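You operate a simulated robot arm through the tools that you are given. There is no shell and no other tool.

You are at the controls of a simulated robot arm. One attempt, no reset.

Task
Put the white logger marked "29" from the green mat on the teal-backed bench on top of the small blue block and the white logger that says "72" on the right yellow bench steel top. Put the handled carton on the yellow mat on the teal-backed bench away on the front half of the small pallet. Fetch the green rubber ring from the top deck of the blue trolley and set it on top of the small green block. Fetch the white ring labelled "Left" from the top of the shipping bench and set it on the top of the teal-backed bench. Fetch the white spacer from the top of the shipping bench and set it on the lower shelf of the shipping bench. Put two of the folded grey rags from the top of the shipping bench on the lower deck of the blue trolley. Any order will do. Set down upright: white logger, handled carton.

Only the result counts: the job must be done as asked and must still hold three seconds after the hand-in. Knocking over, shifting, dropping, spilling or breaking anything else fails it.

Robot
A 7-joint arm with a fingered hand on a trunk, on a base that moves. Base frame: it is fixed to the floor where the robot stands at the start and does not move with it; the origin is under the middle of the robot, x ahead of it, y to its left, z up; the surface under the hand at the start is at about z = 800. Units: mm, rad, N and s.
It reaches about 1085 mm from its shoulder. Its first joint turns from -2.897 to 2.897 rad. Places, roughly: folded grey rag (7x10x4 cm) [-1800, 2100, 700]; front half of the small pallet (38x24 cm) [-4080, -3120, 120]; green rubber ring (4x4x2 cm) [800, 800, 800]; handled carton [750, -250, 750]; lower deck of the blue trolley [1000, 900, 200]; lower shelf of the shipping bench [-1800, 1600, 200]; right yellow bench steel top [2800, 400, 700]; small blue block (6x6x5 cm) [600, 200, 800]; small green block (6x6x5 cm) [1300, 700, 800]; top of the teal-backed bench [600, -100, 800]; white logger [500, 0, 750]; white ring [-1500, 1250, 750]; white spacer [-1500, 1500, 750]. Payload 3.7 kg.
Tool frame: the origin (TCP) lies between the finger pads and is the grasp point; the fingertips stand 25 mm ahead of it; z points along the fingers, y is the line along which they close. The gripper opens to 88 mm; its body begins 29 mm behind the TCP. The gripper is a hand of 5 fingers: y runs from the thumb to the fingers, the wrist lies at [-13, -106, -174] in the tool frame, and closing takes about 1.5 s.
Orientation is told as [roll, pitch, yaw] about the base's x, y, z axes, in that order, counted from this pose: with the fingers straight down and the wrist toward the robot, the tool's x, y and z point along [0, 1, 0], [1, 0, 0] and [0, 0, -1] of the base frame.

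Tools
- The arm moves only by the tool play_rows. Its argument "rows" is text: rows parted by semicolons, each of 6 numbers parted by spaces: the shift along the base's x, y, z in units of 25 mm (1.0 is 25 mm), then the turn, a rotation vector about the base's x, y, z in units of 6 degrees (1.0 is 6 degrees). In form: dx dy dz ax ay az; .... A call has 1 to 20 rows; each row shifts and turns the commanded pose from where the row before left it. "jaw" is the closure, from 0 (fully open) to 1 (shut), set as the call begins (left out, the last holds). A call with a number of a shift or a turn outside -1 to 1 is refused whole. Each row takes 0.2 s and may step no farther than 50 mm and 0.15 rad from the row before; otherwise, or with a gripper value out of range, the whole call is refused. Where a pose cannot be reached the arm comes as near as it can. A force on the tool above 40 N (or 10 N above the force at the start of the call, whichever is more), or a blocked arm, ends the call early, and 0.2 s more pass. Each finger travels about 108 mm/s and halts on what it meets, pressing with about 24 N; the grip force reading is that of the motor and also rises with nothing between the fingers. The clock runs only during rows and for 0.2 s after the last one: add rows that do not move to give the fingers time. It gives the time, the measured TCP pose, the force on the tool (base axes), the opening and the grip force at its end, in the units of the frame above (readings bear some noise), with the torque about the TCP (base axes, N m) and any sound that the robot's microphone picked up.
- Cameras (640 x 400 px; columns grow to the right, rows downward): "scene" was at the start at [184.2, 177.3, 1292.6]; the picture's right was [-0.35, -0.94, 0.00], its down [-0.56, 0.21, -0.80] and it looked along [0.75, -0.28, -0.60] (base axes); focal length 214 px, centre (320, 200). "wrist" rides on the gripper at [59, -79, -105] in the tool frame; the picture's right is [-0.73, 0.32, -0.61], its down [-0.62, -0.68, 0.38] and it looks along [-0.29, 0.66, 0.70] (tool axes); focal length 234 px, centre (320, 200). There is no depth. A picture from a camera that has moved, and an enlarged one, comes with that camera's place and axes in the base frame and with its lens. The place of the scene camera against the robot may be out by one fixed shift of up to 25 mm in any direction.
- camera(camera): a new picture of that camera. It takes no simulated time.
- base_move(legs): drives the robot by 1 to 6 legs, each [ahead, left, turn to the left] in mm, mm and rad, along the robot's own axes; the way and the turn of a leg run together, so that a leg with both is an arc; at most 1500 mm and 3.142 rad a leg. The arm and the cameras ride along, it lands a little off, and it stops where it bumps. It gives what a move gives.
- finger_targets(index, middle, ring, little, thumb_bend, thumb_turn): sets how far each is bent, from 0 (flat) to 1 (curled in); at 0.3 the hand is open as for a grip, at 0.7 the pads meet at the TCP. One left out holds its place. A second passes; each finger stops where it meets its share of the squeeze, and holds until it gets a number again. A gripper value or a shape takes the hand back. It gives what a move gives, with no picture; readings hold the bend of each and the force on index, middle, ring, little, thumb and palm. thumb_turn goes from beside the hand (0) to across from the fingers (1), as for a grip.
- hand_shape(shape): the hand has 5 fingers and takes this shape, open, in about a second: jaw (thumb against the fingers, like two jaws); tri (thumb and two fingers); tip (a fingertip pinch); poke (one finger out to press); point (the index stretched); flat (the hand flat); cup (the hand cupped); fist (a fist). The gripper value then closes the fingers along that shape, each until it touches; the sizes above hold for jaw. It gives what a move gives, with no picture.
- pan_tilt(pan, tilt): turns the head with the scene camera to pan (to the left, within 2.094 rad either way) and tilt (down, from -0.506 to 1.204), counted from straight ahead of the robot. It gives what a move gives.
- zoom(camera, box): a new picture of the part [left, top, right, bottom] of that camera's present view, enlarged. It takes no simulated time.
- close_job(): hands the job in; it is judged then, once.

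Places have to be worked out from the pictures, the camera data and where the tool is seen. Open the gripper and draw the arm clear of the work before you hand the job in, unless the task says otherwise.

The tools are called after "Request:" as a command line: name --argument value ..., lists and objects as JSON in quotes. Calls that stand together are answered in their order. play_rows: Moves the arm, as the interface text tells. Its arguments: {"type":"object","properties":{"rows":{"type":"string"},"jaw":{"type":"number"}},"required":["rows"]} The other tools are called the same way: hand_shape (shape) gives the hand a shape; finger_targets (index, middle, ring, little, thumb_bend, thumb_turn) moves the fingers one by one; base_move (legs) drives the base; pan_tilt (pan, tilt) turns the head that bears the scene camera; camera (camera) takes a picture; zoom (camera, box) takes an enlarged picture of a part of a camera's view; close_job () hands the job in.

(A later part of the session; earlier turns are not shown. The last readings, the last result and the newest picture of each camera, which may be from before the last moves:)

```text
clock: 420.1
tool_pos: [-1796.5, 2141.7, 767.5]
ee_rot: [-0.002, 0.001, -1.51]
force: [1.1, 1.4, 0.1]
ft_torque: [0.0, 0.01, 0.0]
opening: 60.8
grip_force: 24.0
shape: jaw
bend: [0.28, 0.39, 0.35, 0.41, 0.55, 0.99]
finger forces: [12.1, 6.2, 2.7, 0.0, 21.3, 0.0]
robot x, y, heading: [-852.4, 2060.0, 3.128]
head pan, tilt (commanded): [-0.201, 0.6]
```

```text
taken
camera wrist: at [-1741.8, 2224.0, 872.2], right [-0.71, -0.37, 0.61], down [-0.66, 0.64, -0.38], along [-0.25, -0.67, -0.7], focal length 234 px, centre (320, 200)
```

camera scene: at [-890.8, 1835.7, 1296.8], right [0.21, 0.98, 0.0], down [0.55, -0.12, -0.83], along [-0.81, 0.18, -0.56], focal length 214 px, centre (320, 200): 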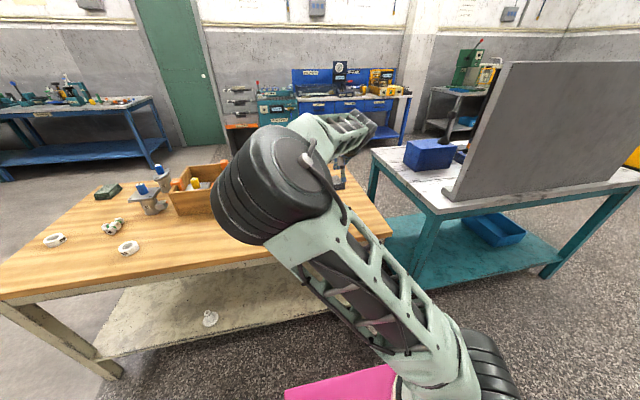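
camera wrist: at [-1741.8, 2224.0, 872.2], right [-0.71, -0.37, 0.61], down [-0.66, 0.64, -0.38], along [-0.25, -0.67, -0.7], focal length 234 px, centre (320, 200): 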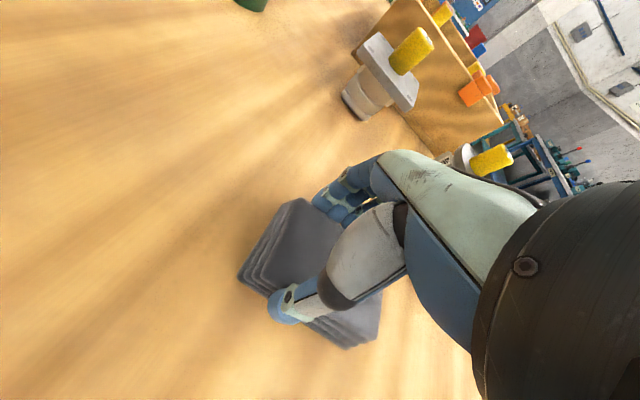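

Gripped at 60.8 mm. I lift, retract over the bench and turn the hand back as before.

Request:
play_rows --rows "0 0 0.3 0 0 0; 0 0 0.7 0 0 0; 0 0 1 0 0 0; 0 0 1 0 0 0; 0 0 1 0 0 0; 0 0 1 0 0 0; 0 0 1 0 0 0; 0 0 1 0 0 0; 0.9 0 0.4 0 0 0; 0.9 0 0 0 0 0; 0.9 0 0 0 0 -0.8; 0.9 0 0 0 0 -0.8; 0.9 0 0 0 0 -0.8; 0.9 0 0 0 0 -0.8; 0.9 0 0 0 0 -0.8; 0.9 0 0 0 0 -0.8; 0.5 0 0 0 0 -0.8; 0 0 0 0 0 0"

Request:
play_rows --rows "0 0 0 0 0 -1; 0 0 0 0 0 -1; 0 0 0 0 0 -1; 0 0 0 0 0 -1; 0 0 0 0 0 -1; 0 0 0 0 0 -1; 0 0 0 0 0 -1; 0 0 0 0 0 -1; 0 0 0 0 0 -1; 0 0 0 0 0 -1; 0 0 0 0 0 -1; 0 0 0 0 0 0"

Request:
camera --camera "wrist"

Request:
camera --camera "scene"

```text
clock: 423.9
tool_pos: [-1603.0, 2141.2, 953.8]
ee_rot: [0.0, 0.001, -2.097]
force: [0.6, -0.1, -0.8]
ft_torque: [-0.02, -0.01, -0.02]
opening: 60.9
grip_force: 24.3
shape: jaw
bend: [0.28, 0.39, 0.35, 0.41, 0.55, 0.99]
finger forces: [12.4, 6.2, 2.9, 0.0, 21.4, 0.1]
robot x, y, heading: [-853.3, 2057.4, 3.129]
head pan, tilt (commanded): [-0.201, 0.6]
```

```text
clock: 426.5
tool_pos: [-1603.0, 2140.3, 952.1]
ee_rot: [0.0, 0.002, 3.032]
force: [0.7, 0.2, -0.6]
ft_torque: [0.01, 0.0, 0.01]
opening: 61.2
grip_force: 23.7
shape: jaw
bend: [0.28, 0.39, 0.35, 0.41, 0.55, 0.99]
finger forces: [12.4, 6.2, 2.8, 0.0, 21.3, 0.0]
robot x, y, heading: [-851.6, 2060.3, 3.121]
head pan, tilt (commanded): [-0.201, 0.6]
```

```text
taken
camera wrist: at [-1531.0, 2074.6, 1057.7], right [-0.24, 0.76, 0.61], down [0.75, 0.55, -0.38], along [-0.62, 0.36, -0.7], focal length 234 px, centre (320, 200)
```

wrist: 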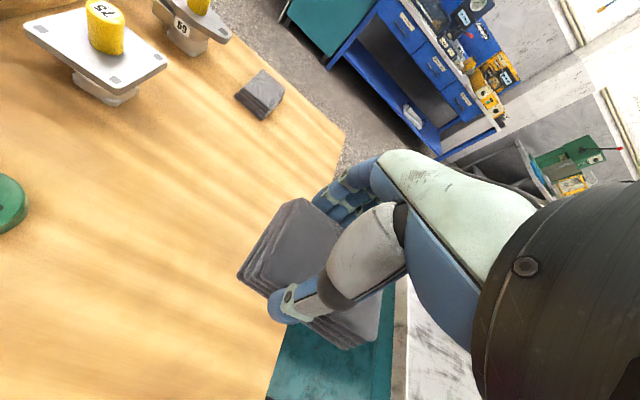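

```text
taken
camera scene: at [-1040.9, 1838.2, 1296.8], right [0.22, 0.98, 0.0], down [0.55, -0.12, -0.83], along [-0.81, 0.18, -0.56], focal length 214 px, centre (320, 200)
```

scene: 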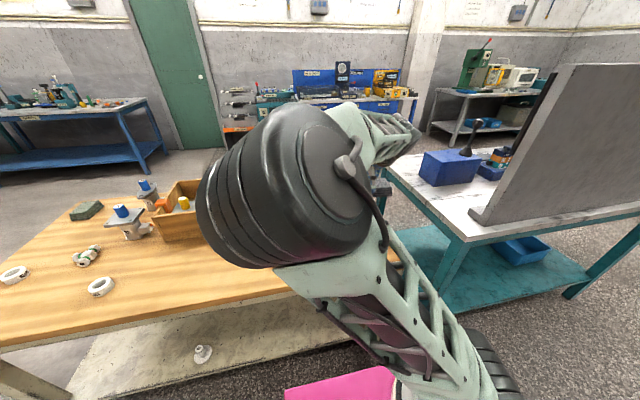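

Rag 2 is held. I drive to the pre-position at the trolley end again (aiming at y≈780 this time).

Request:
base_move --legs '[[-406, 0, 0], [0, 1000, 0], [0, 905, 0], [0, 0, -1.166], [0, 0, -1.166]]'

Request:
pan_tilt --pan -0.3 --tilt 0.55

Request:
camera --camera "scene"

```text
clock: 443.9
tool_pos: [88.9, 631.9, 952.7]
ee_rot: [0.0, 0.001, 0.694]
force: [-0.2, 0.7, -0.9]
ft_torque: [-0.02, -0.01, 0.02]
opening: 60.7
grip_force: 24.2
shape: jaw
bend: [0.28, 0.39, 0.35, 0.41, 0.55, 0.99]
finger forces: [12.0, 6.1, 2.7, 0.0, 20.8, 0.0]
robot x, y, heading: [-491.4, 151.6, 0.781]
head pan, tilt (commanded): [-0.201, 0.6]
```

```text
clock: 444.6
tool_pos: [89.0, 631.3, 953.8]
ee_rot: [-0.001, -0.001, 0.693]
force: [0.3, 0.4, -0.6]
ft_torque: [0.01, 0.02, 0.01]
opening: 60.5
grip_force: 24.1
shape: jaw
bend: [0.28, 0.39, 0.35, 0.41, 0.55, 0.99]
finger forces: [12.1, 6.1, 2.7, 0.0, 20.9, 0.0]
robot x, y, heading: [-492.1, 150.8, 0.788]
head pan, tilt (commanded): [-0.3, 0.55]
```

```text
taken
camera scene: at [-496.4, 405.4, 1301.3], right [0.47, -0.89, 0.0], down [-0.46, -0.24, -0.85], along [0.75, 0.4, -0.52], focal length 214 px, centre (320, 200)
```

scene: 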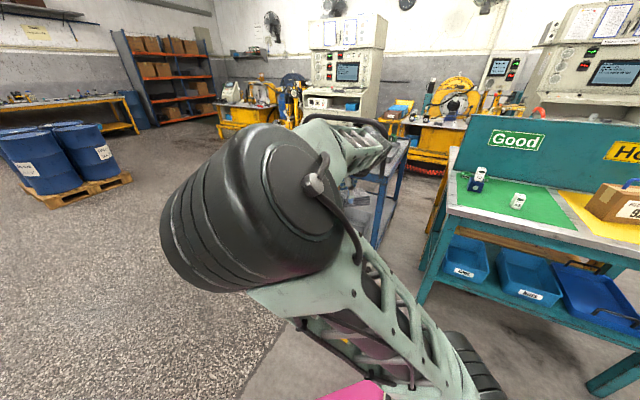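

In position at (−492, 151). I extend outward, then descend as before.

Request:
play_rows --rows "0.92 0.677 0 0 0 -0.3; 0.92 0.677 0 0 0 -0.3; 0.92 0.677 0 0 0 -0.3; 0.92 0.677 0 0 0 -0.3; 0.92 0.677 0 0 0 -0.3; 0.92 0.677 0 0 0 -0.3; 0.92 0.677 0 0 0 -0.3; 0 0 -1 0 0 0; 0 0 -1 0 0 0; 0 0 -1 0 0 0; 0 0 -1 0 0 0; 0 0 -1 0 0 0; 0 0 -1 0 0 0; 0 0 -1 0 0 0; 0 0 -1 0 0 0; 0 0 -1 0 0 0; 0 0 -1 0 0 0; 0 0 -1 0 0 0; 0 0 -1 0 0 0; 0 0 -1 0 0 0"

Request:
play_rows --rows "0 0 -1 0 0 0; 0 0 -1 0 0 0; 0 0 -1 0 0 0; 0 0 -1 0 0 0; 0 0 -1 0 0 0; 0 0 -1 0 0 0; 0 0 -1 0 0 0; 0 0 -1 0 0 0; 0 0 -1 0 0 0; 0 0 -1 0 0 0; 0 0 -1 0 0 0; 0.26 0.19 0 0 0 -0.9; 0.26 0.19 0 0 0 -0.9; 0.26 0.19 0 0 0 -0.9; 0.26 0.19 0 0 0 -0.9; 0.26 0.19 0 0 0 -0.9; 0 0 0 0 0 0"

Request:
camera --camera "wrist"

Request:
camera --camera "scene"

```text
clock: 448.8
tool_pos: [251.2, 749.5, 628.8]
ee_rot: [-0.001, -0.001, 0.473]
force: [0.3, -0.5, 0.3]
ft_torque: [0.0, 0.02, 0.02]
opening: 60.4
grip_force: 23.9
shape: jaw
bend: [0.28, 0.39, 0.36, 0.41, 0.55, 0.99]
finger forces: [12.1, 6.2, 2.6, 0.0, 20.8, 0.0]
robot x, y, heading: [-487.2, 149.8, 0.783]
head pan, tilt (commanded): [-0.3, 0.55]
```

```text
clock: 452.4
tool_pos: [283.0, 774.1, 352.2]
ee_rot: [-0.001, 0.002, 0.002]
force: [-0.1, -0.8, 0.0]
ft_torque: [0.04, 0.03, 0.02]
opening: 60.6
grip_force: 23.9
shape: jaw
bend: [0.28, 0.39, 0.36, 0.41, 0.55, 0.99]
finger forces: [12.0, 6.1, 2.7, 0.0, 20.7, 0.0]
robot x, y, heading: [-494.1, 154.4, 0.783]
head pan, tilt (commanded): [-0.3, 0.55]
```

```text
taken
camera wrist: at [204.1, 832.1, 457.6], right [0.33, -0.73, 0.61], down [-0.68, -0.62, -0.38], along [0.66, -0.29, -0.7], focal length 234 px, centre (320, 200)
```

wrist: 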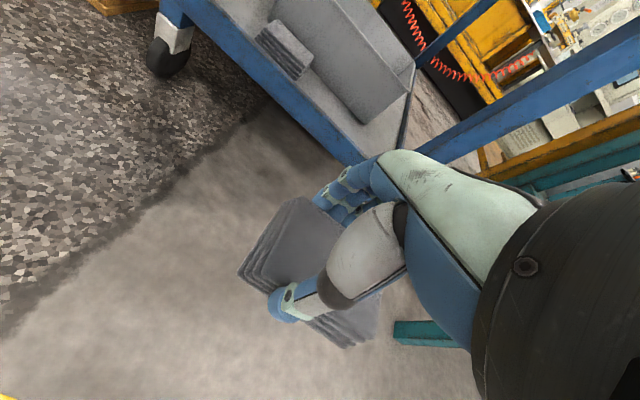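

```text
taken
camera scene: at [-496.4, 405.4, 1301.3], right [0.47, -0.89, 0.0], down [-0.46, -0.24, -0.85], along [0.75, 0.4, -0.52], focal length 214 px, centre (320, 200)
```

scene: 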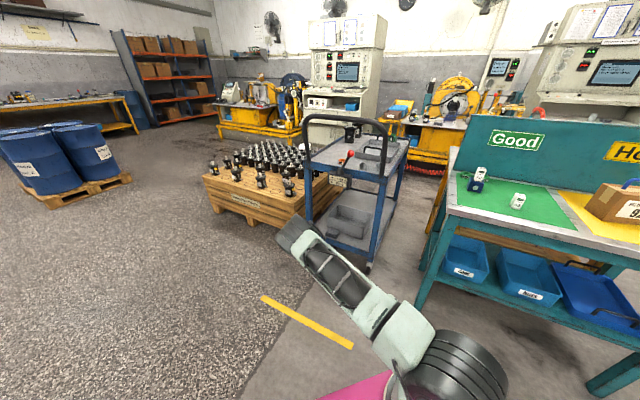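

I zoom to see rag 1, the bin's right end, and the right post before driving in.

Request:
zoom --camera "wrist" --box '[150, 0, 470, 200]'

```text
2.00 times, centred on (310, 100) of wrist
camera zoom: at [204.1, 832.1, 457.6], right [0.33, -0.73, 0.61], down [-0.68, -0.62, -0.38], along [0.66, -0.29, -0.7], focal length 468 px, centre (340, 400)
```

zoom: 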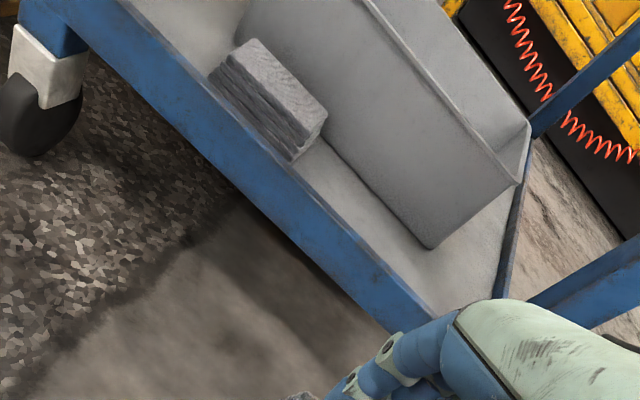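

Free strip at y≈720–810 is clear (rag 1 ends at y≈875, bin near face x≈742). I drive in two stages.

Request:
base_move --legs '[[152, -151, 0]]'

Request:
camera --camera "wrist"

Request:
camera --camera "scene"

```text
clock: 454.1
tool_pos: [496.8, 773.9, 352.8]
ee_rot: [0.002, 0.004, 0.002]
force: [1.3, 0.7, -0.5]
ft_torque: [0.03, -0.01, -0.01]
opening: 60.7
grip_force: 23.9
shape: jaw
bend: [0.28, 0.39, 0.36, 0.41, 0.55, 0.99]
finger forces: [12.0, 6.2, 2.7, 0.0, 20.9, 0.1]
robot x, y, heading: [-277.5, 155.0, 0.781]
head pan, tilt (commanded): [-0.3, 0.55]
```

```text
taken
camera wrist: at [417.1, 832.8, 457.6], right [0.33, -0.73, 0.61], down [-0.68, -0.63, -0.38], along [0.66, -0.29, -0.7], focal length 234 px, centre (320, 200)
```

wrist: 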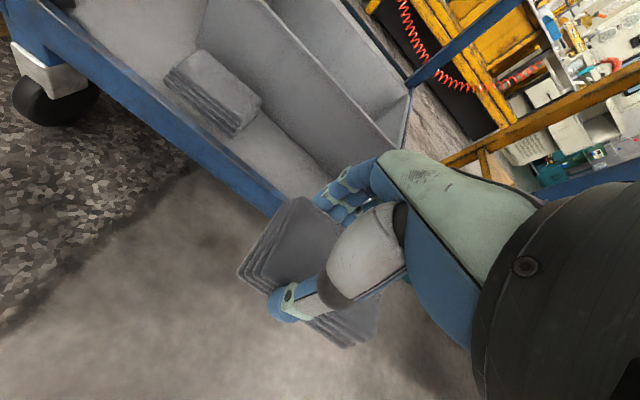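

```text
taken
camera scene: at [-283.2, 406.2, 1301.3], right [0.47, -0.89, 0.0], down [-0.46, -0.24, -0.85], along [0.75, 0.4, -0.52], focal length 214 px, centre (320, 200)
```

scene: 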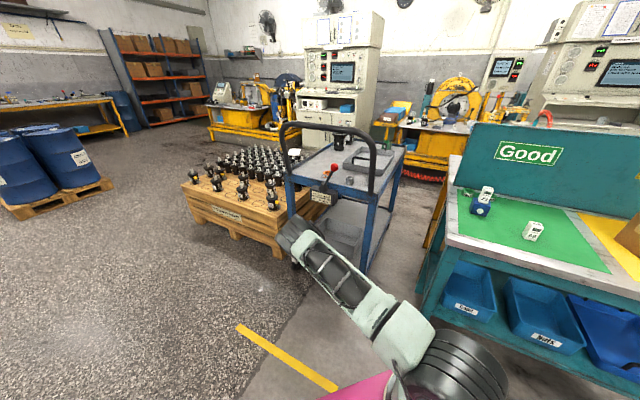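

I drive the remaining 163 mm.

Request:
base_move --legs '[[116, -115, 0]]'

Request:
camera --camera "wrist"

Request:
pan_tilt --pan -0.8 --tilt 0.9

Request:
camera --camera "scene"

```text
clock: 455.5
tool_pos: [659.7, 774.6, 352.2]
ee_rot: [0.0, 0.003, 0.003]
force: [0.4, 0.6, 0.0]
ft_torque: [0.01, 0.01, 0.0]
opening: 60.2
grip_force: 24.6
shape: jaw
bend: [0.28, 0.39, 0.36, 0.41, 0.55, 0.99]
finger forces: [12.0, 6.1, 2.7, 0.0, 20.8, 0.0]
robot x, y, heading: [-114.9, 151.8, 0.782]
head pan, tilt (commanded): [-0.3, 0.55]
```

```text
taken
camera wrist: at [581.2, 833.3, 457.5], right [0.33, -0.73, 0.61], down [-0.68, -0.63, -0.38], along [0.66, -0.29, -0.7], focal length 234 px, centre (320, 200)
```

wrist: 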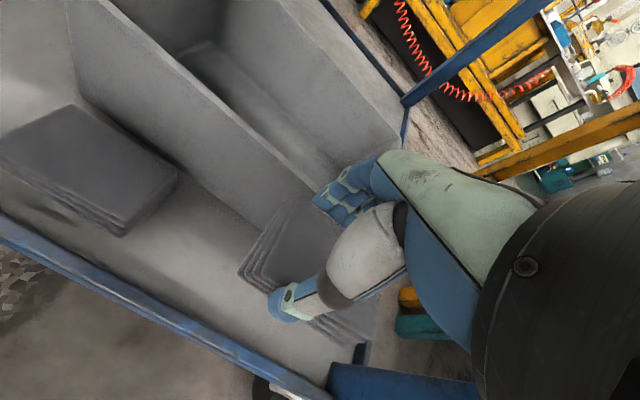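

```text
clock: 456.4
tool_pos: [659.9, 775.9, 353.1]
ee_rot: [0.0, 0.002, 0.0]
force: [-0.1, 0.8, -0.3]
ft_torque: [0.01, 0.01, 0.0]
opening: 60.6
grip_force: 23.9
shape: jaw
bend: [0.28, 0.39, 0.36, 0.41, 0.55, 0.99]
finger forces: [12.0, 6.1, 2.7, 0.0, 20.8, 0.1]
robot x, y, heading: [-116.6, 153.0, 0.786]
head pan, tilt (commanded): [-0.799, 0.901]
```

```text
taken
camera scene: at [-122.9, 363.5, 1272.1], right [-0.01, -1.0, 0.0], down [-0.78, 0.01, -0.62], along [0.62, -0.01, -0.78], focal length 214 px, centre (320, 200)
```

scene: 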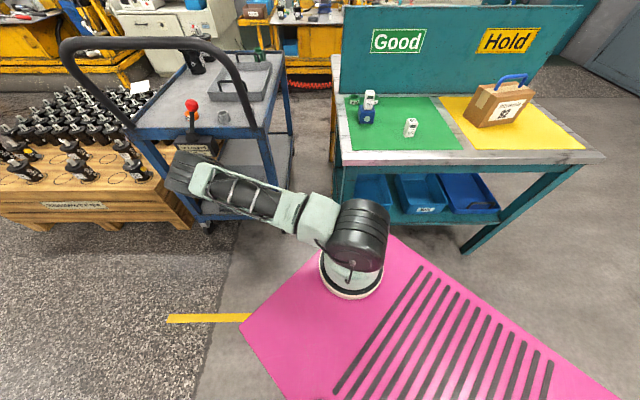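

Rag 2 is over the strip, clear of rag 1 and the bin. I lower to the limit and release.

Request:
play_rows --rows "0.15 0 -0.2 0 0 0; 0.1 0 -0.25 0 0 0; 0 0 0 0 0 0; 0 0 0 0 0 0"

Request:
play_rows --rows "0 0 0 0 0 0; 0 0 0 0 0 0; 0 0 0 0 0 0; 0 0 0 0 0 0; 0 0 0 0 0 0" --jaw 0.12

Request:
camera --camera "wrist"

```text
clock: 457.4
tool_pos: [666.0, 775.1, 341.2]
ee_rot: [0.001, 0.004, 0.0]
force: [0.2, 0.2, 0.3]
ft_torque: [0.02, -0.02, 0.01]
opening: 60.5
grip_force: 23.7
shape: jaw
bend: [0.28, 0.39, 0.36, 0.41, 0.55, 0.99]
finger forces: [12.0, 6.1, 2.7, 0.1, 20.7, 0.0]
robot x, y, heading: [-112.5, 153.0, 0.781]
head pan, tilt (commanded): [-0.799, 0.901]
```

```text
clock: 458.6
tool_pos: [667.5, 774.9, 342.8]
ee_rot: [-0.001, 0.0, 0.002]
force: [-0.6, 0.3, 0.4]
ft_torque: [0.0, 0.0, -0.02]
opening: 77.1
grip_force: 0.1
shape: jaw
bend: [0.29, 0.33, 0.3, 0.32, 0.38, 0.98]
finger forces: [0.1, 0.5, 0.0, 0.0, 0.0, 0.0]
robot x, y, heading: [-115.8, 149.5, 0.785]
head pan, tilt (commanded): [-0.799, 0.901]
```

```text
taken
camera wrist: at [587.6, 833.5, 446.4], right [0.33, -0.73, 0.61], down [-0.68, -0.63, -0.38], along [0.66, -0.29, -0.7], focal length 234 px, centre (320, 200)
```

wrist: 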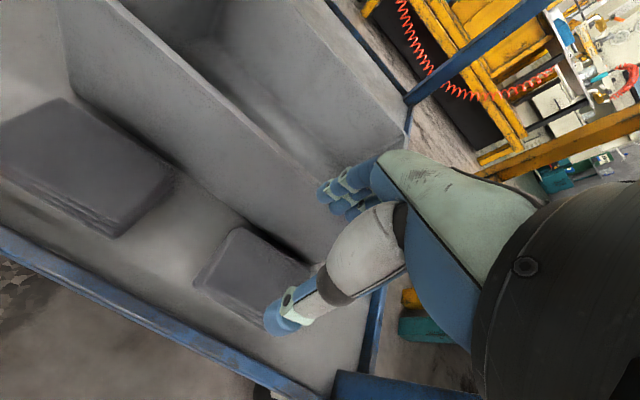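

Both rags now lie on the lower deck. I back out along −x and verify.

Request:
base_move --legs '[[-117, 117, 0], [-140, 140, 0]]'

Request:
zoom --camera "wrist" --box '[130, 0, 470, 210]'

```text
clock: 461.3
tool_pos: [302.0, 774.8, 340.9]
ee_rot: [0.001, 0.003, 0.001]
force: [0.2, -0.2, 0.5]
ft_torque: [-0.03, -0.02, -0.05]
opening: 77.3
grip_force: 0.1
shape: jaw
bend: [0.29, 0.32, 0.3, 0.32, 0.38, 0.98]
finger forces: [0.1, 0.0, 0.0, 0.1, 0.1, 0.0]
robot x, y, heading: [-479.8, 151.3, 0.783]
head pan, tilt (commanded): [-0.799, 0.901]
```

```text
1.88 times, centred on (300, 105) of wrist
camera zoom: at [223.3, 833.7, 446.4], right [0.33, -0.73, 0.61], down [-0.68, -0.63, -0.38], along [0.66, -0.29, -0.7], focal length 441 px, centre (358, 379)
```

zoom: 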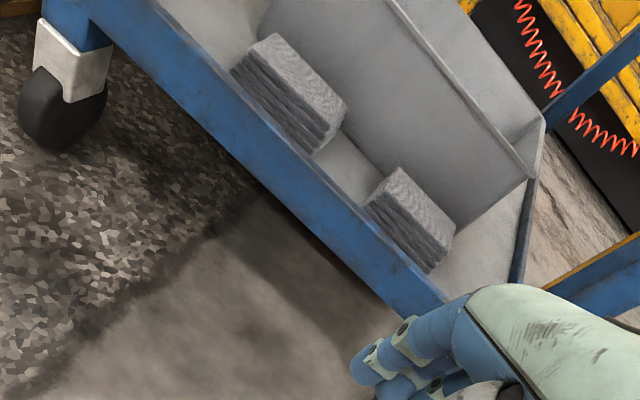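

Both rags are in place. Now the ring "Left": raise/retract the arm and return to the shipping bench.

Request:
play_rows --rows "0 0 1 0 0 0.5; 0 0 1 0 0 0.5; 0 0 1 0 0 0.5; 0 0 1 0 0 0.5; 0 0 1 0 0 0.5; 0 0 1 0 0 0.5; 0 0 1 0 0 0.5; 0 0 1 0 0 0.5; 0 0 1 0 0 0.5; 0 0 1 0 0 0.5; 0 0 1 0 0 0.5; 0 0 1 0 0 0.5; 0 0 1 0 0 0.5; 0 0 1 0 0 0.5; 0 0 1 0 0 0.5; 0 0 1 0 0 0; 0 0 1 0 0 0; 0 0 1 0 0 0; 0 0 1 0 0 0; 0 0 1 0 0 0" --jaw 0

Request:
play_rows --rows "-0.7 -0.5 0.8 0 0 0; -0.7 -0.5 0.8 0 0 0; -0.7 -0.5 0.8 0 0 0; -0.7 -0.5 0.8 0 0 0; -0.7 -0.5 0.8 0 0 0; -0.7 -0.5 0 0 0 0; -0.7 -0.5 0 0 0 0; -0.7 -0.5 0 0 0 0; -0.7 -0.5 0 0 0 0; -0.7 -0.5 0 0 0 0; 0 0 0 0 0 0"

Request:
base_move --legs '[[0, 0, 1.179], [0, 0, 1.179], [0, -1160, 0], [160, 0, 0]]'

Request:
pan_tilt --pan -0.1 --tilt 0.6

Request:
camera --camera "scene"

Request:
camera --camera "wrist"

```text
clock: 465.5
tool_pos: [302.1, 774.8, 841.1]
ee_rot: [-0.001, 0.003, 0.789]
force: [-0.4, -0.8, -0.3]
ft_torque: [-0.01, 0.0, -0.01]
opening: 87.6
grip_force: 0.0
shape: jaw
bend: [0.3, 0.3, 0.3, 0.3, 0.3, 0.98]
finger forces: [0.0, 0.0, 0.0, 0.0, 0.0, 0.0]
robot x, y, heading: [-477.5, 152.5, 0.783]
head pan, tilt (commanded): [-0.799, 0.901]
```

```text
clock: 467.9
tool_pos: [126.0, 649.7, 942.0]
ee_rot: [0.0, 0.002, 0.787]
force: [0.3, -0.3, -0.1]
ft_torque: [0.0, 0.0, -0.01]
opening: 87.7
grip_force: 0.0
shape: jaw
bend: [0.3, 0.3, 0.3, 0.3, 0.3, 0.98]
finger forces: [0.0, 0.1, 0.1, 0.0, 0.0, 0.1]
robot x, y, heading: [-483.4, 151.0, 0.788]
head pan, tilt (commanded): [-0.799, 0.901]
```

```text
clock: 480.7
tool_pos: [-1415.2, 1388.2, 941.0]
ee_rot: [0.0, 0.004, -3.14]
force: [-0.2, 0.0, -0.3]
ft_torque: [0.0, 0.0, -0.01]
opening: 87.6
grip_force: 0.0
shape: jaw
bend: [0.3, 0.3, 0.3, 0.3, 0.3, 0.98]
finger forces: [0.1, 0.0, 0.0, 0.0, 0.0, 0.0]
robot x, y, heading: [-639.6, 1315.5, 3.138]
head pan, tilt (commanded): [-0.799, 0.901]
```

```text
clock: 481.8
tool_pos: [-1414.6, 1388.8, 941.4]
ee_rot: [-0.001, 0.001, -3.139]
force: [-0.2, 0.4, -0.9]
ft_torque: [-0.02, 0.02, 0.0]
opening: 87.8
grip_force: 0.0
shape: jaw
bend: [0.3, 0.3, 0.3, 0.3, 0.3, 0.98]
finger forces: [0.1, 0.0, 0.0, 0.0, 0.0, 0.0]
robot x, y, heading: [-638.7, 1311.0, 3.144]
head pan, tilt (commanded): [-0.099, 0.6]
```

```text
taken
camera scene: at [-821.1, 1079.3, 1296.8], right [0.1, 0.99, 0.0], down [0.56, -0.06, -0.82], along [-0.82, 0.08, -0.57], focal length 214 px, centre (320, 200)
```

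scene: 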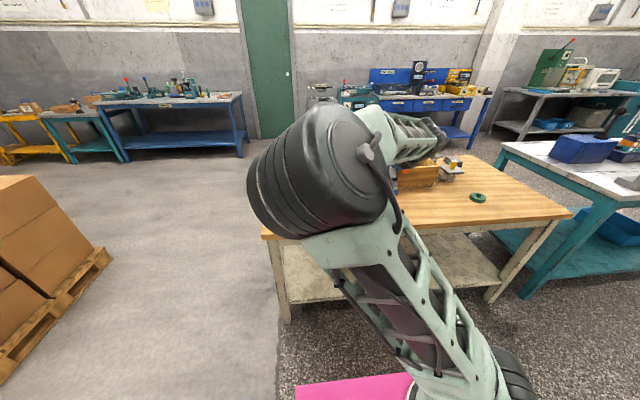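

```text
taken
camera wrist: at [-1336.4, 1329.6, 1046.1], right [-0.33, 0.73, 0.61], down [0.68, 0.62, -0.38], along [-0.66, 0.29, -0.7], focal length 234 px, centre (320, 200)
```

wrist: 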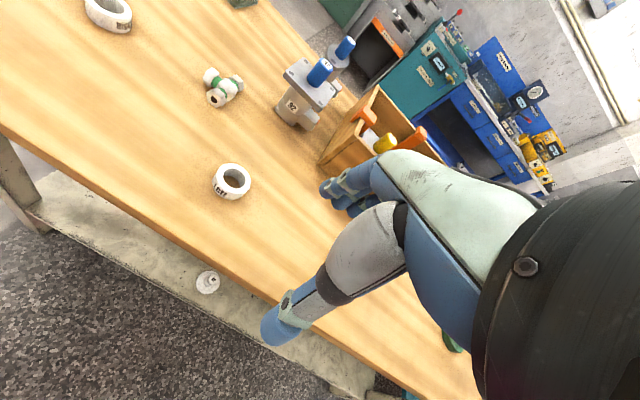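

I zoom on the ring to measure its position, and check the other ring's label.

Request:
zoom --camera "wrist" --box '[190, 140, 280, 220]'

Request:
zoom --camera "wrist" --box '[70, 0, 150, 50]'

```text
5.00 times, centred on (235, 180) of wrist
camera zoom: at [-1336.4, 1329.6, 1046.1], right [-0.33, 0.73, 0.61], down [0.68, 0.62, -0.38], along [-0.66, 0.29, -0.7], focal length 1171 px, centre (745, 300)
```

zoom: 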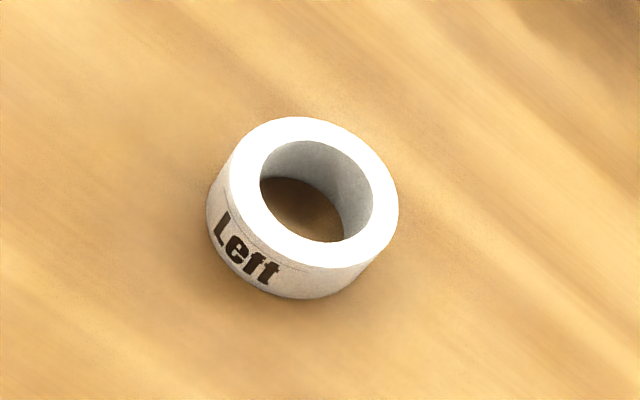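

```text
8.00 times, centred on (110, 25) of wrist
camera zoom: at [-1336.4, 1329.6, 1046.1], right [-0.33, 0.73, 0.61], down [0.68, 0.62, -0.38], along [-0.66, 0.29, -0.7], focal length 1873 px, centre (2000, 1600)
```

zoom: 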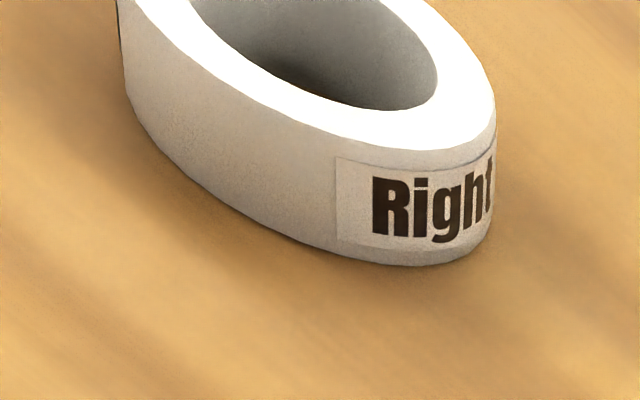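

This is "Left" (the other says "Right"): centre (−1537, 1318), OD ≈47 mm. I move above it and descend to z≈800.

Request:
play_rows --rows "-0.98 -0.57 0 0 0 0; -0.98 -0.57 0 0 0 0; -0.98 -0.57 0 0 0 0; -0.98 -0.56 0 0 0 0; -0.98 -0.56 0 0 0 0; 0 0 -1 0 0 0; 0 0 -1 0 0 0; 0 0 -1 0 0 0; 0 0 -1 0 0 0; 0 0 -1 0 0 0; 0 0 -0.6 0 0 0; 0 0 0 0 0 0" --jaw 0.1

Request:
zoom --camera "wrist" --box '[180, 150, 400, 350]'

```text
clock: 484.4
tool_pos: [-1538.9, 1317.8, 800.1]
ee_rot: [0.0, 0.004, -3.141]
force: [0.3, 0.2, 0.8]
ft_torque: [0.01, 0.02, 0.0]
opening: 79.5
grip_force: 0.1
shape: jaw
bend: [0.29, 0.32, 0.3, 0.31, 0.33, 0.98]
finger forces: [0.0, 0.0, 0.1, 0.1, 0.1, 0.0]
robot x, y, heading: [-635.2, 1312.0, 3.137]
head pan, tilt (commanded): [-0.099, 0.6]
```

```text
2.00 times, centred on (290, 250) of wrist
camera zoom: at [-1459.2, 1259.0, 905.7], right [-0.33, 0.73, 0.61], down [0.68, 0.62, -0.38], along [-0.66, 0.29, -0.7], focal length 468 px, centre (380, 100)
```

zoom: 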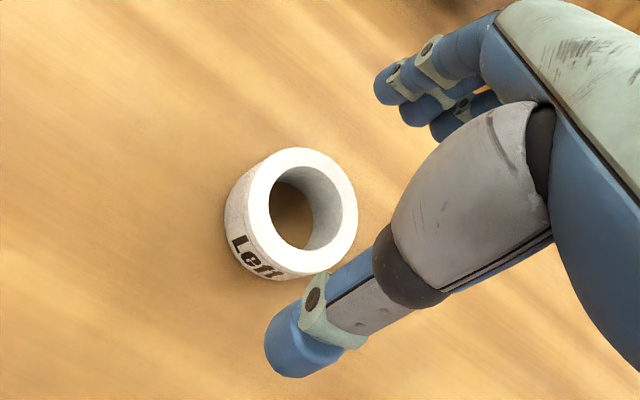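

I correct by 3 mm and descend to ~760, then close.

Request:
play_rows --rows "0.1 -0.1 -0.8 0 0 0; 0 0 -0.5 0 0 0; 0 0 -0.3 0 0 0; 0 0 0 0 0 0"

Request:
play_rows --rows "0 0 0 0 0 0; 0 0 0 0 0 0; 0 0 0 0 0 0; 0 0 0 0 0 0; 0 0 0 0 0 0; 0 0 0 0 0 0; 0 0 0 0 0 0; 0 0 0 0 0 0" --jaw 1

Request:
zoom --camera "wrist" --box '[180, 150, 400, 350]'

```text
clock: 485.4
tool_pos: [-1534.8, 1314.1, 761.1]
ee_rot: [0.001, 0.002, -3.139]
force: [0.1, -0.1, 0.7]
ft_torque: [0.01, -0.01, -0.02]
opening: 79.5
grip_force: 0.0
shape: jaw
bend: [0.29, 0.32, 0.3, 0.31, 0.33, 0.98]
finger forces: [0.0, 0.1, 0.0, 0.0, 0.0, 0.1]
robot x, y, heading: [-632.5, 1313.5, 3.144]
head pan, tilt (commanded): [-0.099, 0.6]
```

```text
clock: 487.1
tool_pos: [-1535.6, 1315.2, 760.2]
ee_rot: [0.001, 0.002, -3.138]
force: [-0.2, -1.5, 0.1]
ft_torque: [0.0, -0.01, -0.01]
opening: 41.1
grip_force: 23.9
shape: jaw
bend: [0.74, 0.45, 0.49, 0.47, 0.72, 1.0]
finger forces: [13.6, 6.3, 0.1, 0.1, 20.3, 0.0]
robot x, y, heading: [-637.3, 1310.1, 3.142]
head pan, tilt (commanded): [-0.099, 0.6]
```

```text
2.00 times, centred on (290, 250) of wrist
camera zoom: at [-1456.6, 1256.5, 866.1], right [-0.33, 0.73, 0.61], down [0.68, 0.62, -0.38], along [-0.66, 0.29, -0.7], focal length 468 px, centre (380, 100)
```

zoom: 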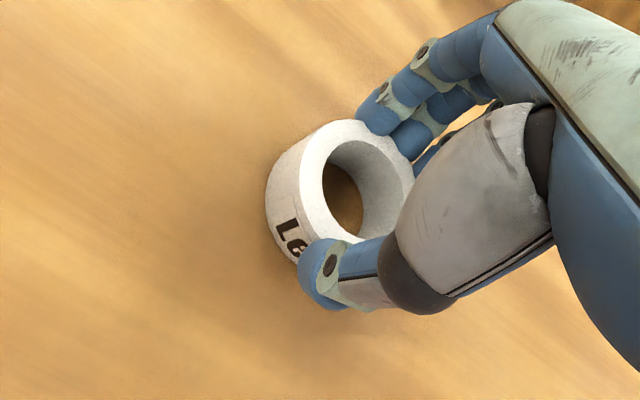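

Ring gripped at 41 mm. I lift it and check that it stays.

Request:
play_rows --rows "0 0 0.3 0 0 0; 0 0 0.7 0 0 0; 0 0 1 0 0 0; 0 0 1 0 0 0; 0 0 1 0 0 0; 0 0 1 0 0 0; 0 0 1 0 0 0; 0 0 1 0 0 0; 0 0 1 0 0 0; 0.8 0 0.3 0 0 0; 0.8 0 0 0 0 0; 0.8 0 0 0 0 0; 0.8 0 0 0 0 0; 0.8 0 0 0 0 0; 0 0 0 0 0 0"

Request:
camera --camera "wrist"

```text
clock: 490.4
tool_pos: [-1434.1, 1316.6, 968.1]
ee_rot: [0.001, 0.005, -3.14]
force: [-1.0, 0.4, 0.0]
ft_torque: [-0.03, 0.02, -0.01]
opening: 40.9
grip_force: 24.5
shape: jaw
bend: [0.74, 0.45, 0.5, 0.47, 0.72, 1.0]
finger forces: [13.8, 6.4, 0.2, 0.0, 20.3, 0.0]
robot x, y, heading: [-634.5, 1313.2, 3.139]
head pan, tilt (commanded): [-0.099, 0.6]
```

```text
taken
camera wrist: at [-1356.3, 1256.4, 1073.2], right [-0.33, 0.73, 0.61], down [0.68, 0.62, -0.38], along [-0.66, 0.29, -0.7], focal length 234 px, centre (320, 200)
```

wrist: 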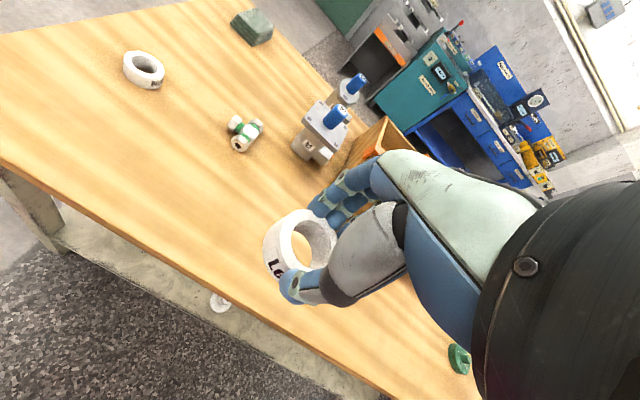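

Ring is held. I drive to the teal bench: back off, strafe south, and turn around to face it.

Request:
base_move --legs '[[-180, 0, 0], [0, 1253, 0], [0, 0, -1.57], [0, 0, -1.57]]'

Request:
pan_tilt --pan 0.0 --tilt 0.6

Request:
camera --camera "scene"

Request:
camera --camera "wrist"

```text
clock: 505.4
tool_pos: [349.1, 63.9, 968.4]
ee_rot: [0.0, 0.002, 0.009]
force: [0.0, -0.4, -0.2]
ft_torque: [0.03, -0.01, 0.0]
opening: 40.1
grip_force: 23.4
shape: jaw
bend: [0.74, 0.45, 0.5, 0.47, 0.72, 1.0]
finger forces: [13.5, 6.6, 0.2, 0.0, 19.5, 0.0]
robot x, y, heading: [-449.6, 57.6, 0.01]
head pan, tilt (commanded): [-0.099, 0.6]
```

```text
clock: 506.1
tool_pos: [349.7, 64.8, 968.8]
ee_rot: [0.0, 0.002, 0.011]
force: [1.3, 0.3, 0.5]
ft_torque: [-0.01, -0.01, 0.0]
opening: 40.0
grip_force: 23.9
shape: jaw
bend: [0.74, 0.45, 0.5, 0.47, 0.72, 1.0]
finger forces: [13.4, 6.5, 0.3, 0.0, 19.6, 0.1]
robot x, y, heading: [-452.7, 56.9, 0.004]
head pan, tilt (commanded): [0.0, 0.6]
```

```text
taken
camera scene: at [-260.6, 268.5, 1296.8], right [0.01, -1.0, 0.0], down [-0.56, 0.0, -0.83], along [0.83, 0.01, -0.56], focal length 214 px, centre (320, 200)
```

scene: 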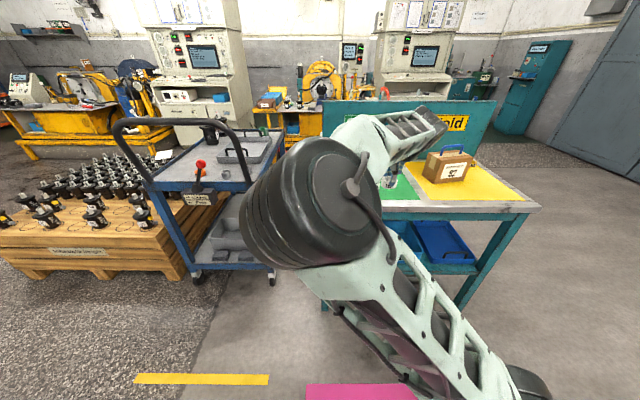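

```text
taken
camera wrist: at [269.6, 121.7, 1073.2], right [0.33, -0.72, 0.61], down [-0.68, -0.63, -0.38], along [0.66, -0.28, -0.7], focal length 234 px, centre (320, 200)
```

wrist: 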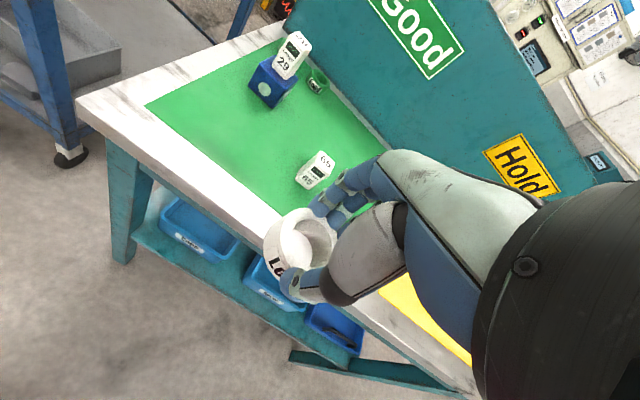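

The gap between green and yellow mats is bare bench top near the bench centre, so I'll set the ring there around x≈500. I move the hand toward it for a precise look.

Request:
play_rows --rows "0.5 -0.9 0.2 0 0 0; 0.5 -0.9 0.2 0 0 0; 0.5 -0.9 0.2 0 0 0; 0.5 -0.9 0.2 0 0 0; 0.5 -0.9 0.2 0 0 0; 0.5 -0.9 0.2 0 0 0; 0 0 0 0 0 0"

Request:
camera --camera "wrist"

Request:
zoom --camera "scene" --box '[370, 100, 550, 240]'

```text
clock: 507.7
tool_pos: [424.9, -70.8, 999.0]
ee_rot: [0.001, 0.001, 0.012]
force: [-0.6, -1.3, -0.8]
ft_torque: [-0.01, -0.02, -0.03]
opening: 40.0
grip_force: 24.1
shape: jaw
bend: [0.74, 0.45, 0.5, 0.47, 0.72, 1.0]
finger forces: [13.4, 6.5, 0.2, 0.0, 19.5, 0.0]
robot x, y, heading: [-446.8, 57.5, 0.011]
head pan, tilt (commanded): [0.0, 0.6]
```

```text
taken
camera wrist: at [345.3, -13.3, 1102.9], right [0.33, -0.72, 0.61], down [-0.68, -0.63, -0.38], along [0.66, -0.28, -0.7], focal length 234 px, centre (320, 200)
```

wrist: 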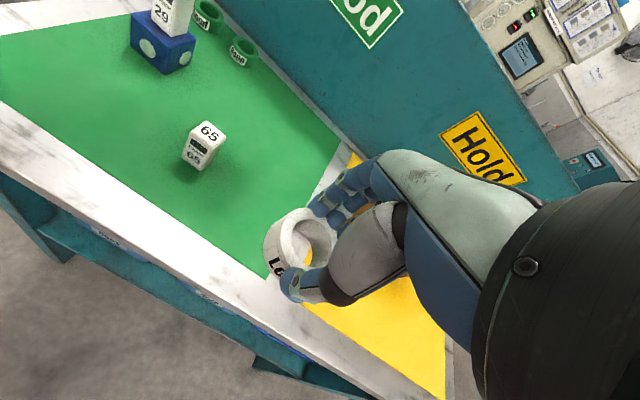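

```text
2.86 times, centred on (460, 170) of scene
camera zoom: at [-260.6, 268.5, 1296.8], right [0.01, -1.0, 0.0], down [-0.56, 0.0, -0.83], along [0.82, 0.01, -0.56], focal length 613 px, centre (-80, 286)
```

zoom: 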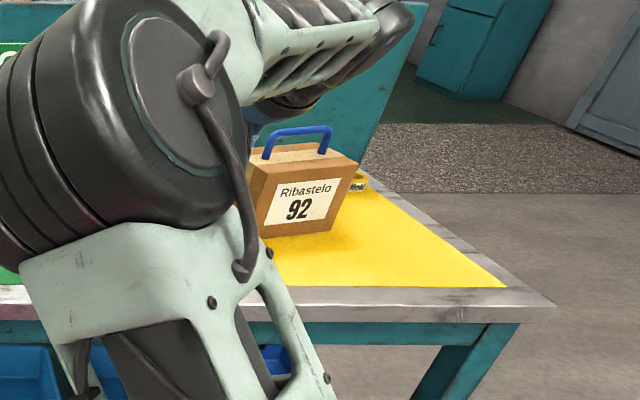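

Carton's left side is at y≈−245, so there is room. I move over the gap at (560, −134) and descend to z≈850.

Request:
play_rows --rows "0.947 -0.475 0 0 0 0; 0.947 -0.475 0 0 0 0; 0.947 -0.475 0 0 0 0; 0.947 -0.475 0 0 0 0; 0.947 -0.475 0 0 0 0; 0.947 -0.475 0 0 0 0; 0 0 -1 0 0 0; 0 0 -1 0 0 0; 0 0 -1 0 0 0; 0 0 -1 0 0 0; 0 0 -0.9 0 0 0; 0 0 0 0 0 0"

Request:
camera --camera "wrist"

Request:
camera --camera "scene"

```text
clock: 510.3
tool_pos: [567.0, -141.8, 876.2]
ee_rot: [0.0, 0.002, 0.012]
force: [-1.1, 0.2, 0.6]
ft_torque: [-0.02, -0.03, 0.01]
opening: 39.9
grip_force: 24.2
shape: jaw
bend: [0.74, 0.45, 0.5, 0.47, 0.72, 1.0]
finger forces: [13.5, 6.5, 0.0, 0.0, 19.5, 0.0]
robot x, y, heading: [-451.4, 56.7, 0.012]
head pan, tilt (commanded): [0.0, 0.6]
```

```text
taken
camera wrist: at [486.3, -84.3, 980.3], right [0.33, -0.72, 0.61], down [-0.68, -0.63, -0.38], along [0.66, -0.28, -0.7], focal length 234 px, centre (320, 200)
```

wrist: 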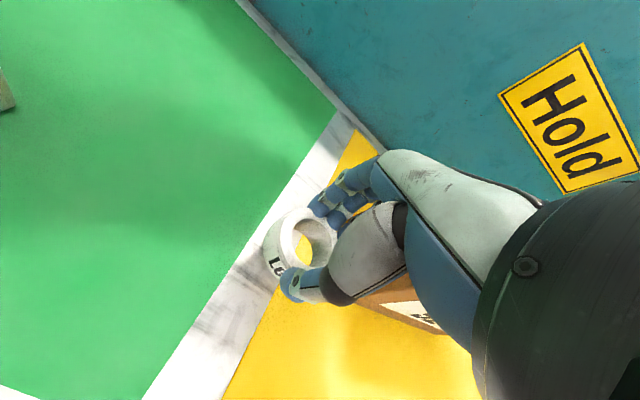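

```text
taken
camera scene: at [-260.6, 268.5, 1296.8], right [0.01, -1.0, 0.0], down [-0.56, 0.0, -0.83], along [0.82, 0.01, -0.57], focal length 214 px, centre (320, 200)
```

scene: 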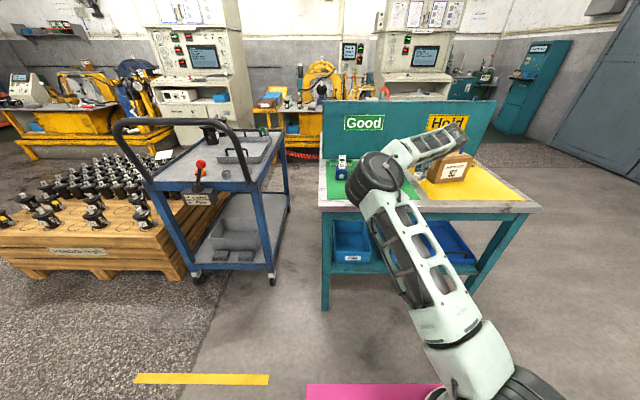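

Ring centre projects to (556, −131); gap centre is y≈−137. I shift −6 mm and lower to contact.

Request:
play_rows --rows "0 -0.24 -0.8 0 0 0; 0 0 -0.5 0 0 0; 0 0 -0.2 0 0 0; 0 0 0 0 0 0"

Request:
play_rows --rows "0 0 -0.08 0 0 0; 0 0 -0.06 0 0 0; 0 0 0 0 0 0"

Request:
play_rows --rows "0 0 -0.05 0 0 0; 0 0 -0.05 0 0 0; 0 0 0 0 0 0"

```text
clock: 511.3
tool_pos: [566.3, -148.0, 840.4]
ee_rot: [0.0, -0.002, 0.009]
force: [-0.8, 0.2, 11.5]
ft_torque: [0.01, -0.14, -0.01]
opening: 39.9
grip_force: 23.8
shape: jaw
bend: [0.74, 0.45, 0.5, 0.47, 0.72, 1.0]
finger forces: [13.4, 7.4, 0.1, 0.0, 21.0, 0.0]
robot x, y, heading: [-451.4, 60.6, 0.002]
head pan, tilt (commanded): [0.0, 0.6]
```

```text
clock: 512.1
tool_pos: [564.9, -149.0, 837.4]
ee_rot: [0.0, 0.001, 0.011]
force: [-1.0, -1.1, 30.0]
ft_torque: [0.04, -0.16, -0.02]
opening: 41.6
grip_force: 24.0
shape: jaw
bend: [0.74, 0.45, 0.5, 0.47, 0.73, 1.0]
finger forces: [15.5, 8.4, 0.3, 0.0, 23.4, 0.0]
robot x, y, heading: [-450.0, 58.8, 0.01]
head pan, tilt (commanded): [0.0, 0.6]
```

```text
clock: 512.9
tool_pos: [564.8, -148.9, 833.7]
ee_rot: [-0.001, 0.001, 0.011]
force: [0.1, -2.7, 32.9]
ft_torque: [-0.05, -0.14, 0.01]
opening: 41.3
grip_force: 23.9
shape: jaw
bend: [0.74, 0.45, 0.5, 0.47, 0.73, 1.0]
finger forces: [15.4, 9.0, 2.4, 0.0, 24.0, 0.0]
robot x, y, heading: [-449.8, 58.6, 0.008]
head pan, tilt (commanded): [0.0, 0.6]
```

Solid contact (33 N). I ease up and open.

Request:
play_rows --rows "0 0 0.08 0 0 0; 0 0 0 0 0 0"

Request:
play_rows --rows "0 0 0 0 0 0; 0 0 0 0 0 0; 0 0 0 0 0 0; 0 0 0 0 0 0; 0 0 0 0 0 0" --jaw 0.15

Request:
zoom --camera "wrist" --box '[180, 150, 400, 350]'

```text
clock: 513.5
tool_pos: [564.6, -148.8, 834.0]
ee_rot: [0.0, 0.005, 0.01]
force: [1.0, -3.2, 21.3]
ft_torque: [-0.03, -0.05, -0.03]
opening: 41.6
grip_force: 23.8
shape: jaw
bend: [0.74, 0.45, 0.5, 0.47, 0.73, 1.0]
finger forces: [15.0, 8.2, 2.5, 0.1, 23.5, 0.0]
robot x, y, heading: [-450.1, 54.2, 0.005]
head pan, tilt (commanded): [0.0, 0.6]
```

```text
clock: 514.7
tool_pos: [566.0, -148.7, 835.0]
ee_rot: [0.0, 0.003, 0.011]
force: [-0.3, 0.3, 0.6]
ft_torque: [0.01, 0.03, 0.0]
opening: 74.6
grip_force: 0.1
shape: jaw
bend: [0.28, 0.33, 0.31, 0.32, 0.43, 0.99]
finger forces: [0.0, 0.0, 0.1, 0.1, 0.1, 0.0]
robot x, y, heading: [-450.6, 60.4, 0.008]
head pan, tilt (commanded): [0.0, 0.6]
```

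```text
2.00 times, centred on (290, 250) of wrist
camera zoom: at [486.6, -90.7, 939.3], right [0.33, -0.72, 0.61], down [-0.68, -0.63, -0.38], along [0.66, -0.28, -0.7], focal length 468 px, centre (380, 100)
```

zoom: 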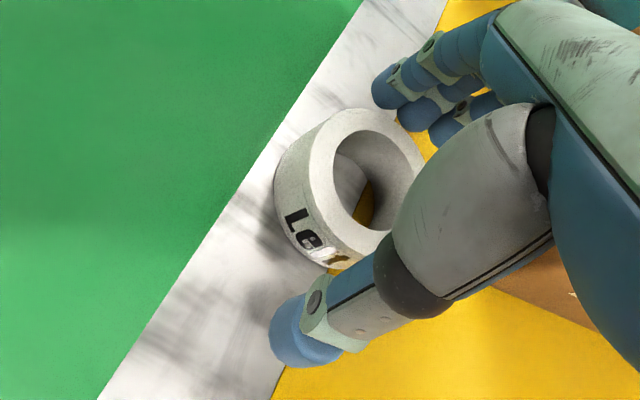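

Ring released. I rise straight up and verify.

Request:
play_rows --rows "0 0 0.4 0 0 0; 0 0 0.8 0 0 0; 0 0 1 0 0 0; 0 0 1 0 0 0; 0 0 1 0 0 0; 0 0 1 0 0 0; 0 0 1 0 0 0; 0 0 1 0 0 0; 0 0 0 0 0 0" --jaw 0

Request:
camera --camera "wrist"

```text
clock: 516.7
tool_pos: [566.1, -147.5, 1015.3]
ee_rot: [0.001, 0.003, 0.011]
force: [0.6, -0.9, 0.8]
ft_torque: [0.02, 0.0, 0.01]
opening: 87.7
grip_force: 0.0
shape: jaw
bend: [0.3, 0.3, 0.3, 0.3, 0.3, 0.98]
finger forces: [0.0, 0.0, 0.0, 0.1, 0.0, 0.1]
robot x, y, heading: [-451.2, 58.5, 0.008]
head pan, tilt (commanded): [0.0, 0.6]
```

```text
taken
camera wrist: at [486.5, -90.2, 1119.5], right [0.33, -0.72, 0.61], down [-0.68, -0.63, -0.38], along [0.66, -0.28, -0.7], focal length 234 px, centre (320, 200)
```

wrist: 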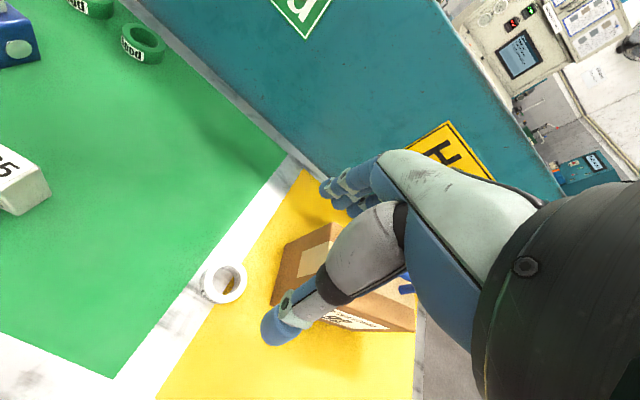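

The ring lies on the bench top. Next the carton: I retract the arm, then move the base in front of the carton.

Request:
play_rows --rows "-1 0 0.3 0 0 0; -1 0 0.3 0 0 0; -1 0 0.3 0 0 0; -1 0 0.3 0 0 0; -1 0 0.3 0 0 0; -1 0 0 0 0 0; -1 0 0 0 0 0; -1 0 0 0 0 0; -1 0 0 0 0 0; -1 0 0 0 0 0; -1 0 0 0 0 0; 0 0 0 0 0 0"

Request:
base_move --legs '[[280, -300, 0]]'

Request:
camera --camera "wrist"

Request:
camera --camera "scene"

```text
clock: 519.3
tool_pos: [293.1, -148.8, 1051.5]
ee_rot: [-0.001, 0.0, 0.01]
force: [0.2, -0.1, -0.4]
ft_torque: [0.0, 0.0, 0.0]
opening: 87.7
grip_force: 0.1
shape: jaw
bend: [0.3, 0.3, 0.3, 0.3, 0.3, 0.98]
finger forces: [0.1, 0.1, 0.0, 0.0, 0.1, 0.1]
robot x, y, heading: [-448.2, 59.1, 0.011]
head pan, tilt (commanded): [0.0, 0.6]
```

```text
clock: 521.8
tool_pos: [576.6, -442.3, 1051.7]
ee_rot: [-0.001, 0.003, 0.012]
force: [0.7, 0.4, 0.9]
ft_torque: [0.03, -0.02, 0.01]
opening: 87.8
grip_force: 0.0
shape: jaw
bend: [0.3, 0.3, 0.3, 0.3, 0.3, 0.98]
finger forces: [0.0, 0.1, 0.0, 0.1, 0.1, 0.0]
robot x, y, heading: [-167.9, -235.0, 0.008]
head pan, tilt (commanded): [0.0, 0.6]
```

```text
taken
camera wrist: at [497.6, -384.1, 1156.3], right [0.33, -0.72, 0.61], down [-0.67, -0.63, -0.38], along [0.66, -0.28, -0.7], focal length 234 px, centre (320, 200)
```

wrist: 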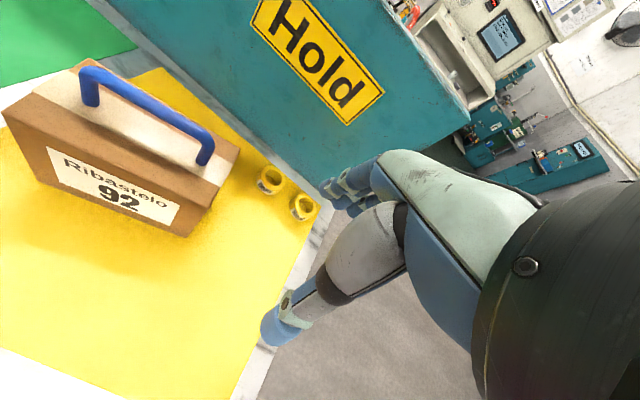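

```text
taken
camera scene: at [23.7, -25.9, 1296.8], right [0.01, -1.0, 0.0], down [-0.56, 0.0, -0.83], along [0.82, 0.01, -0.56], focal length 214 px, centre (320, 200)
```

scene: 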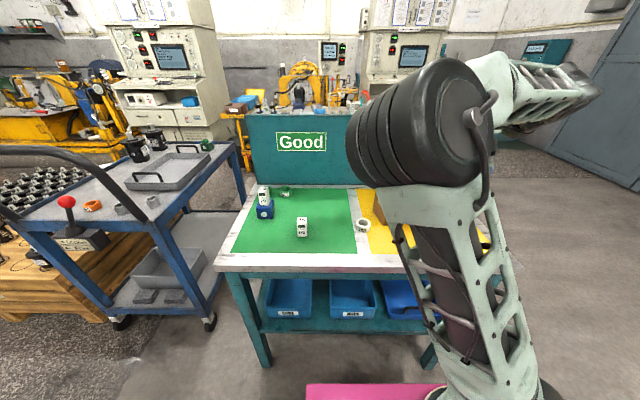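

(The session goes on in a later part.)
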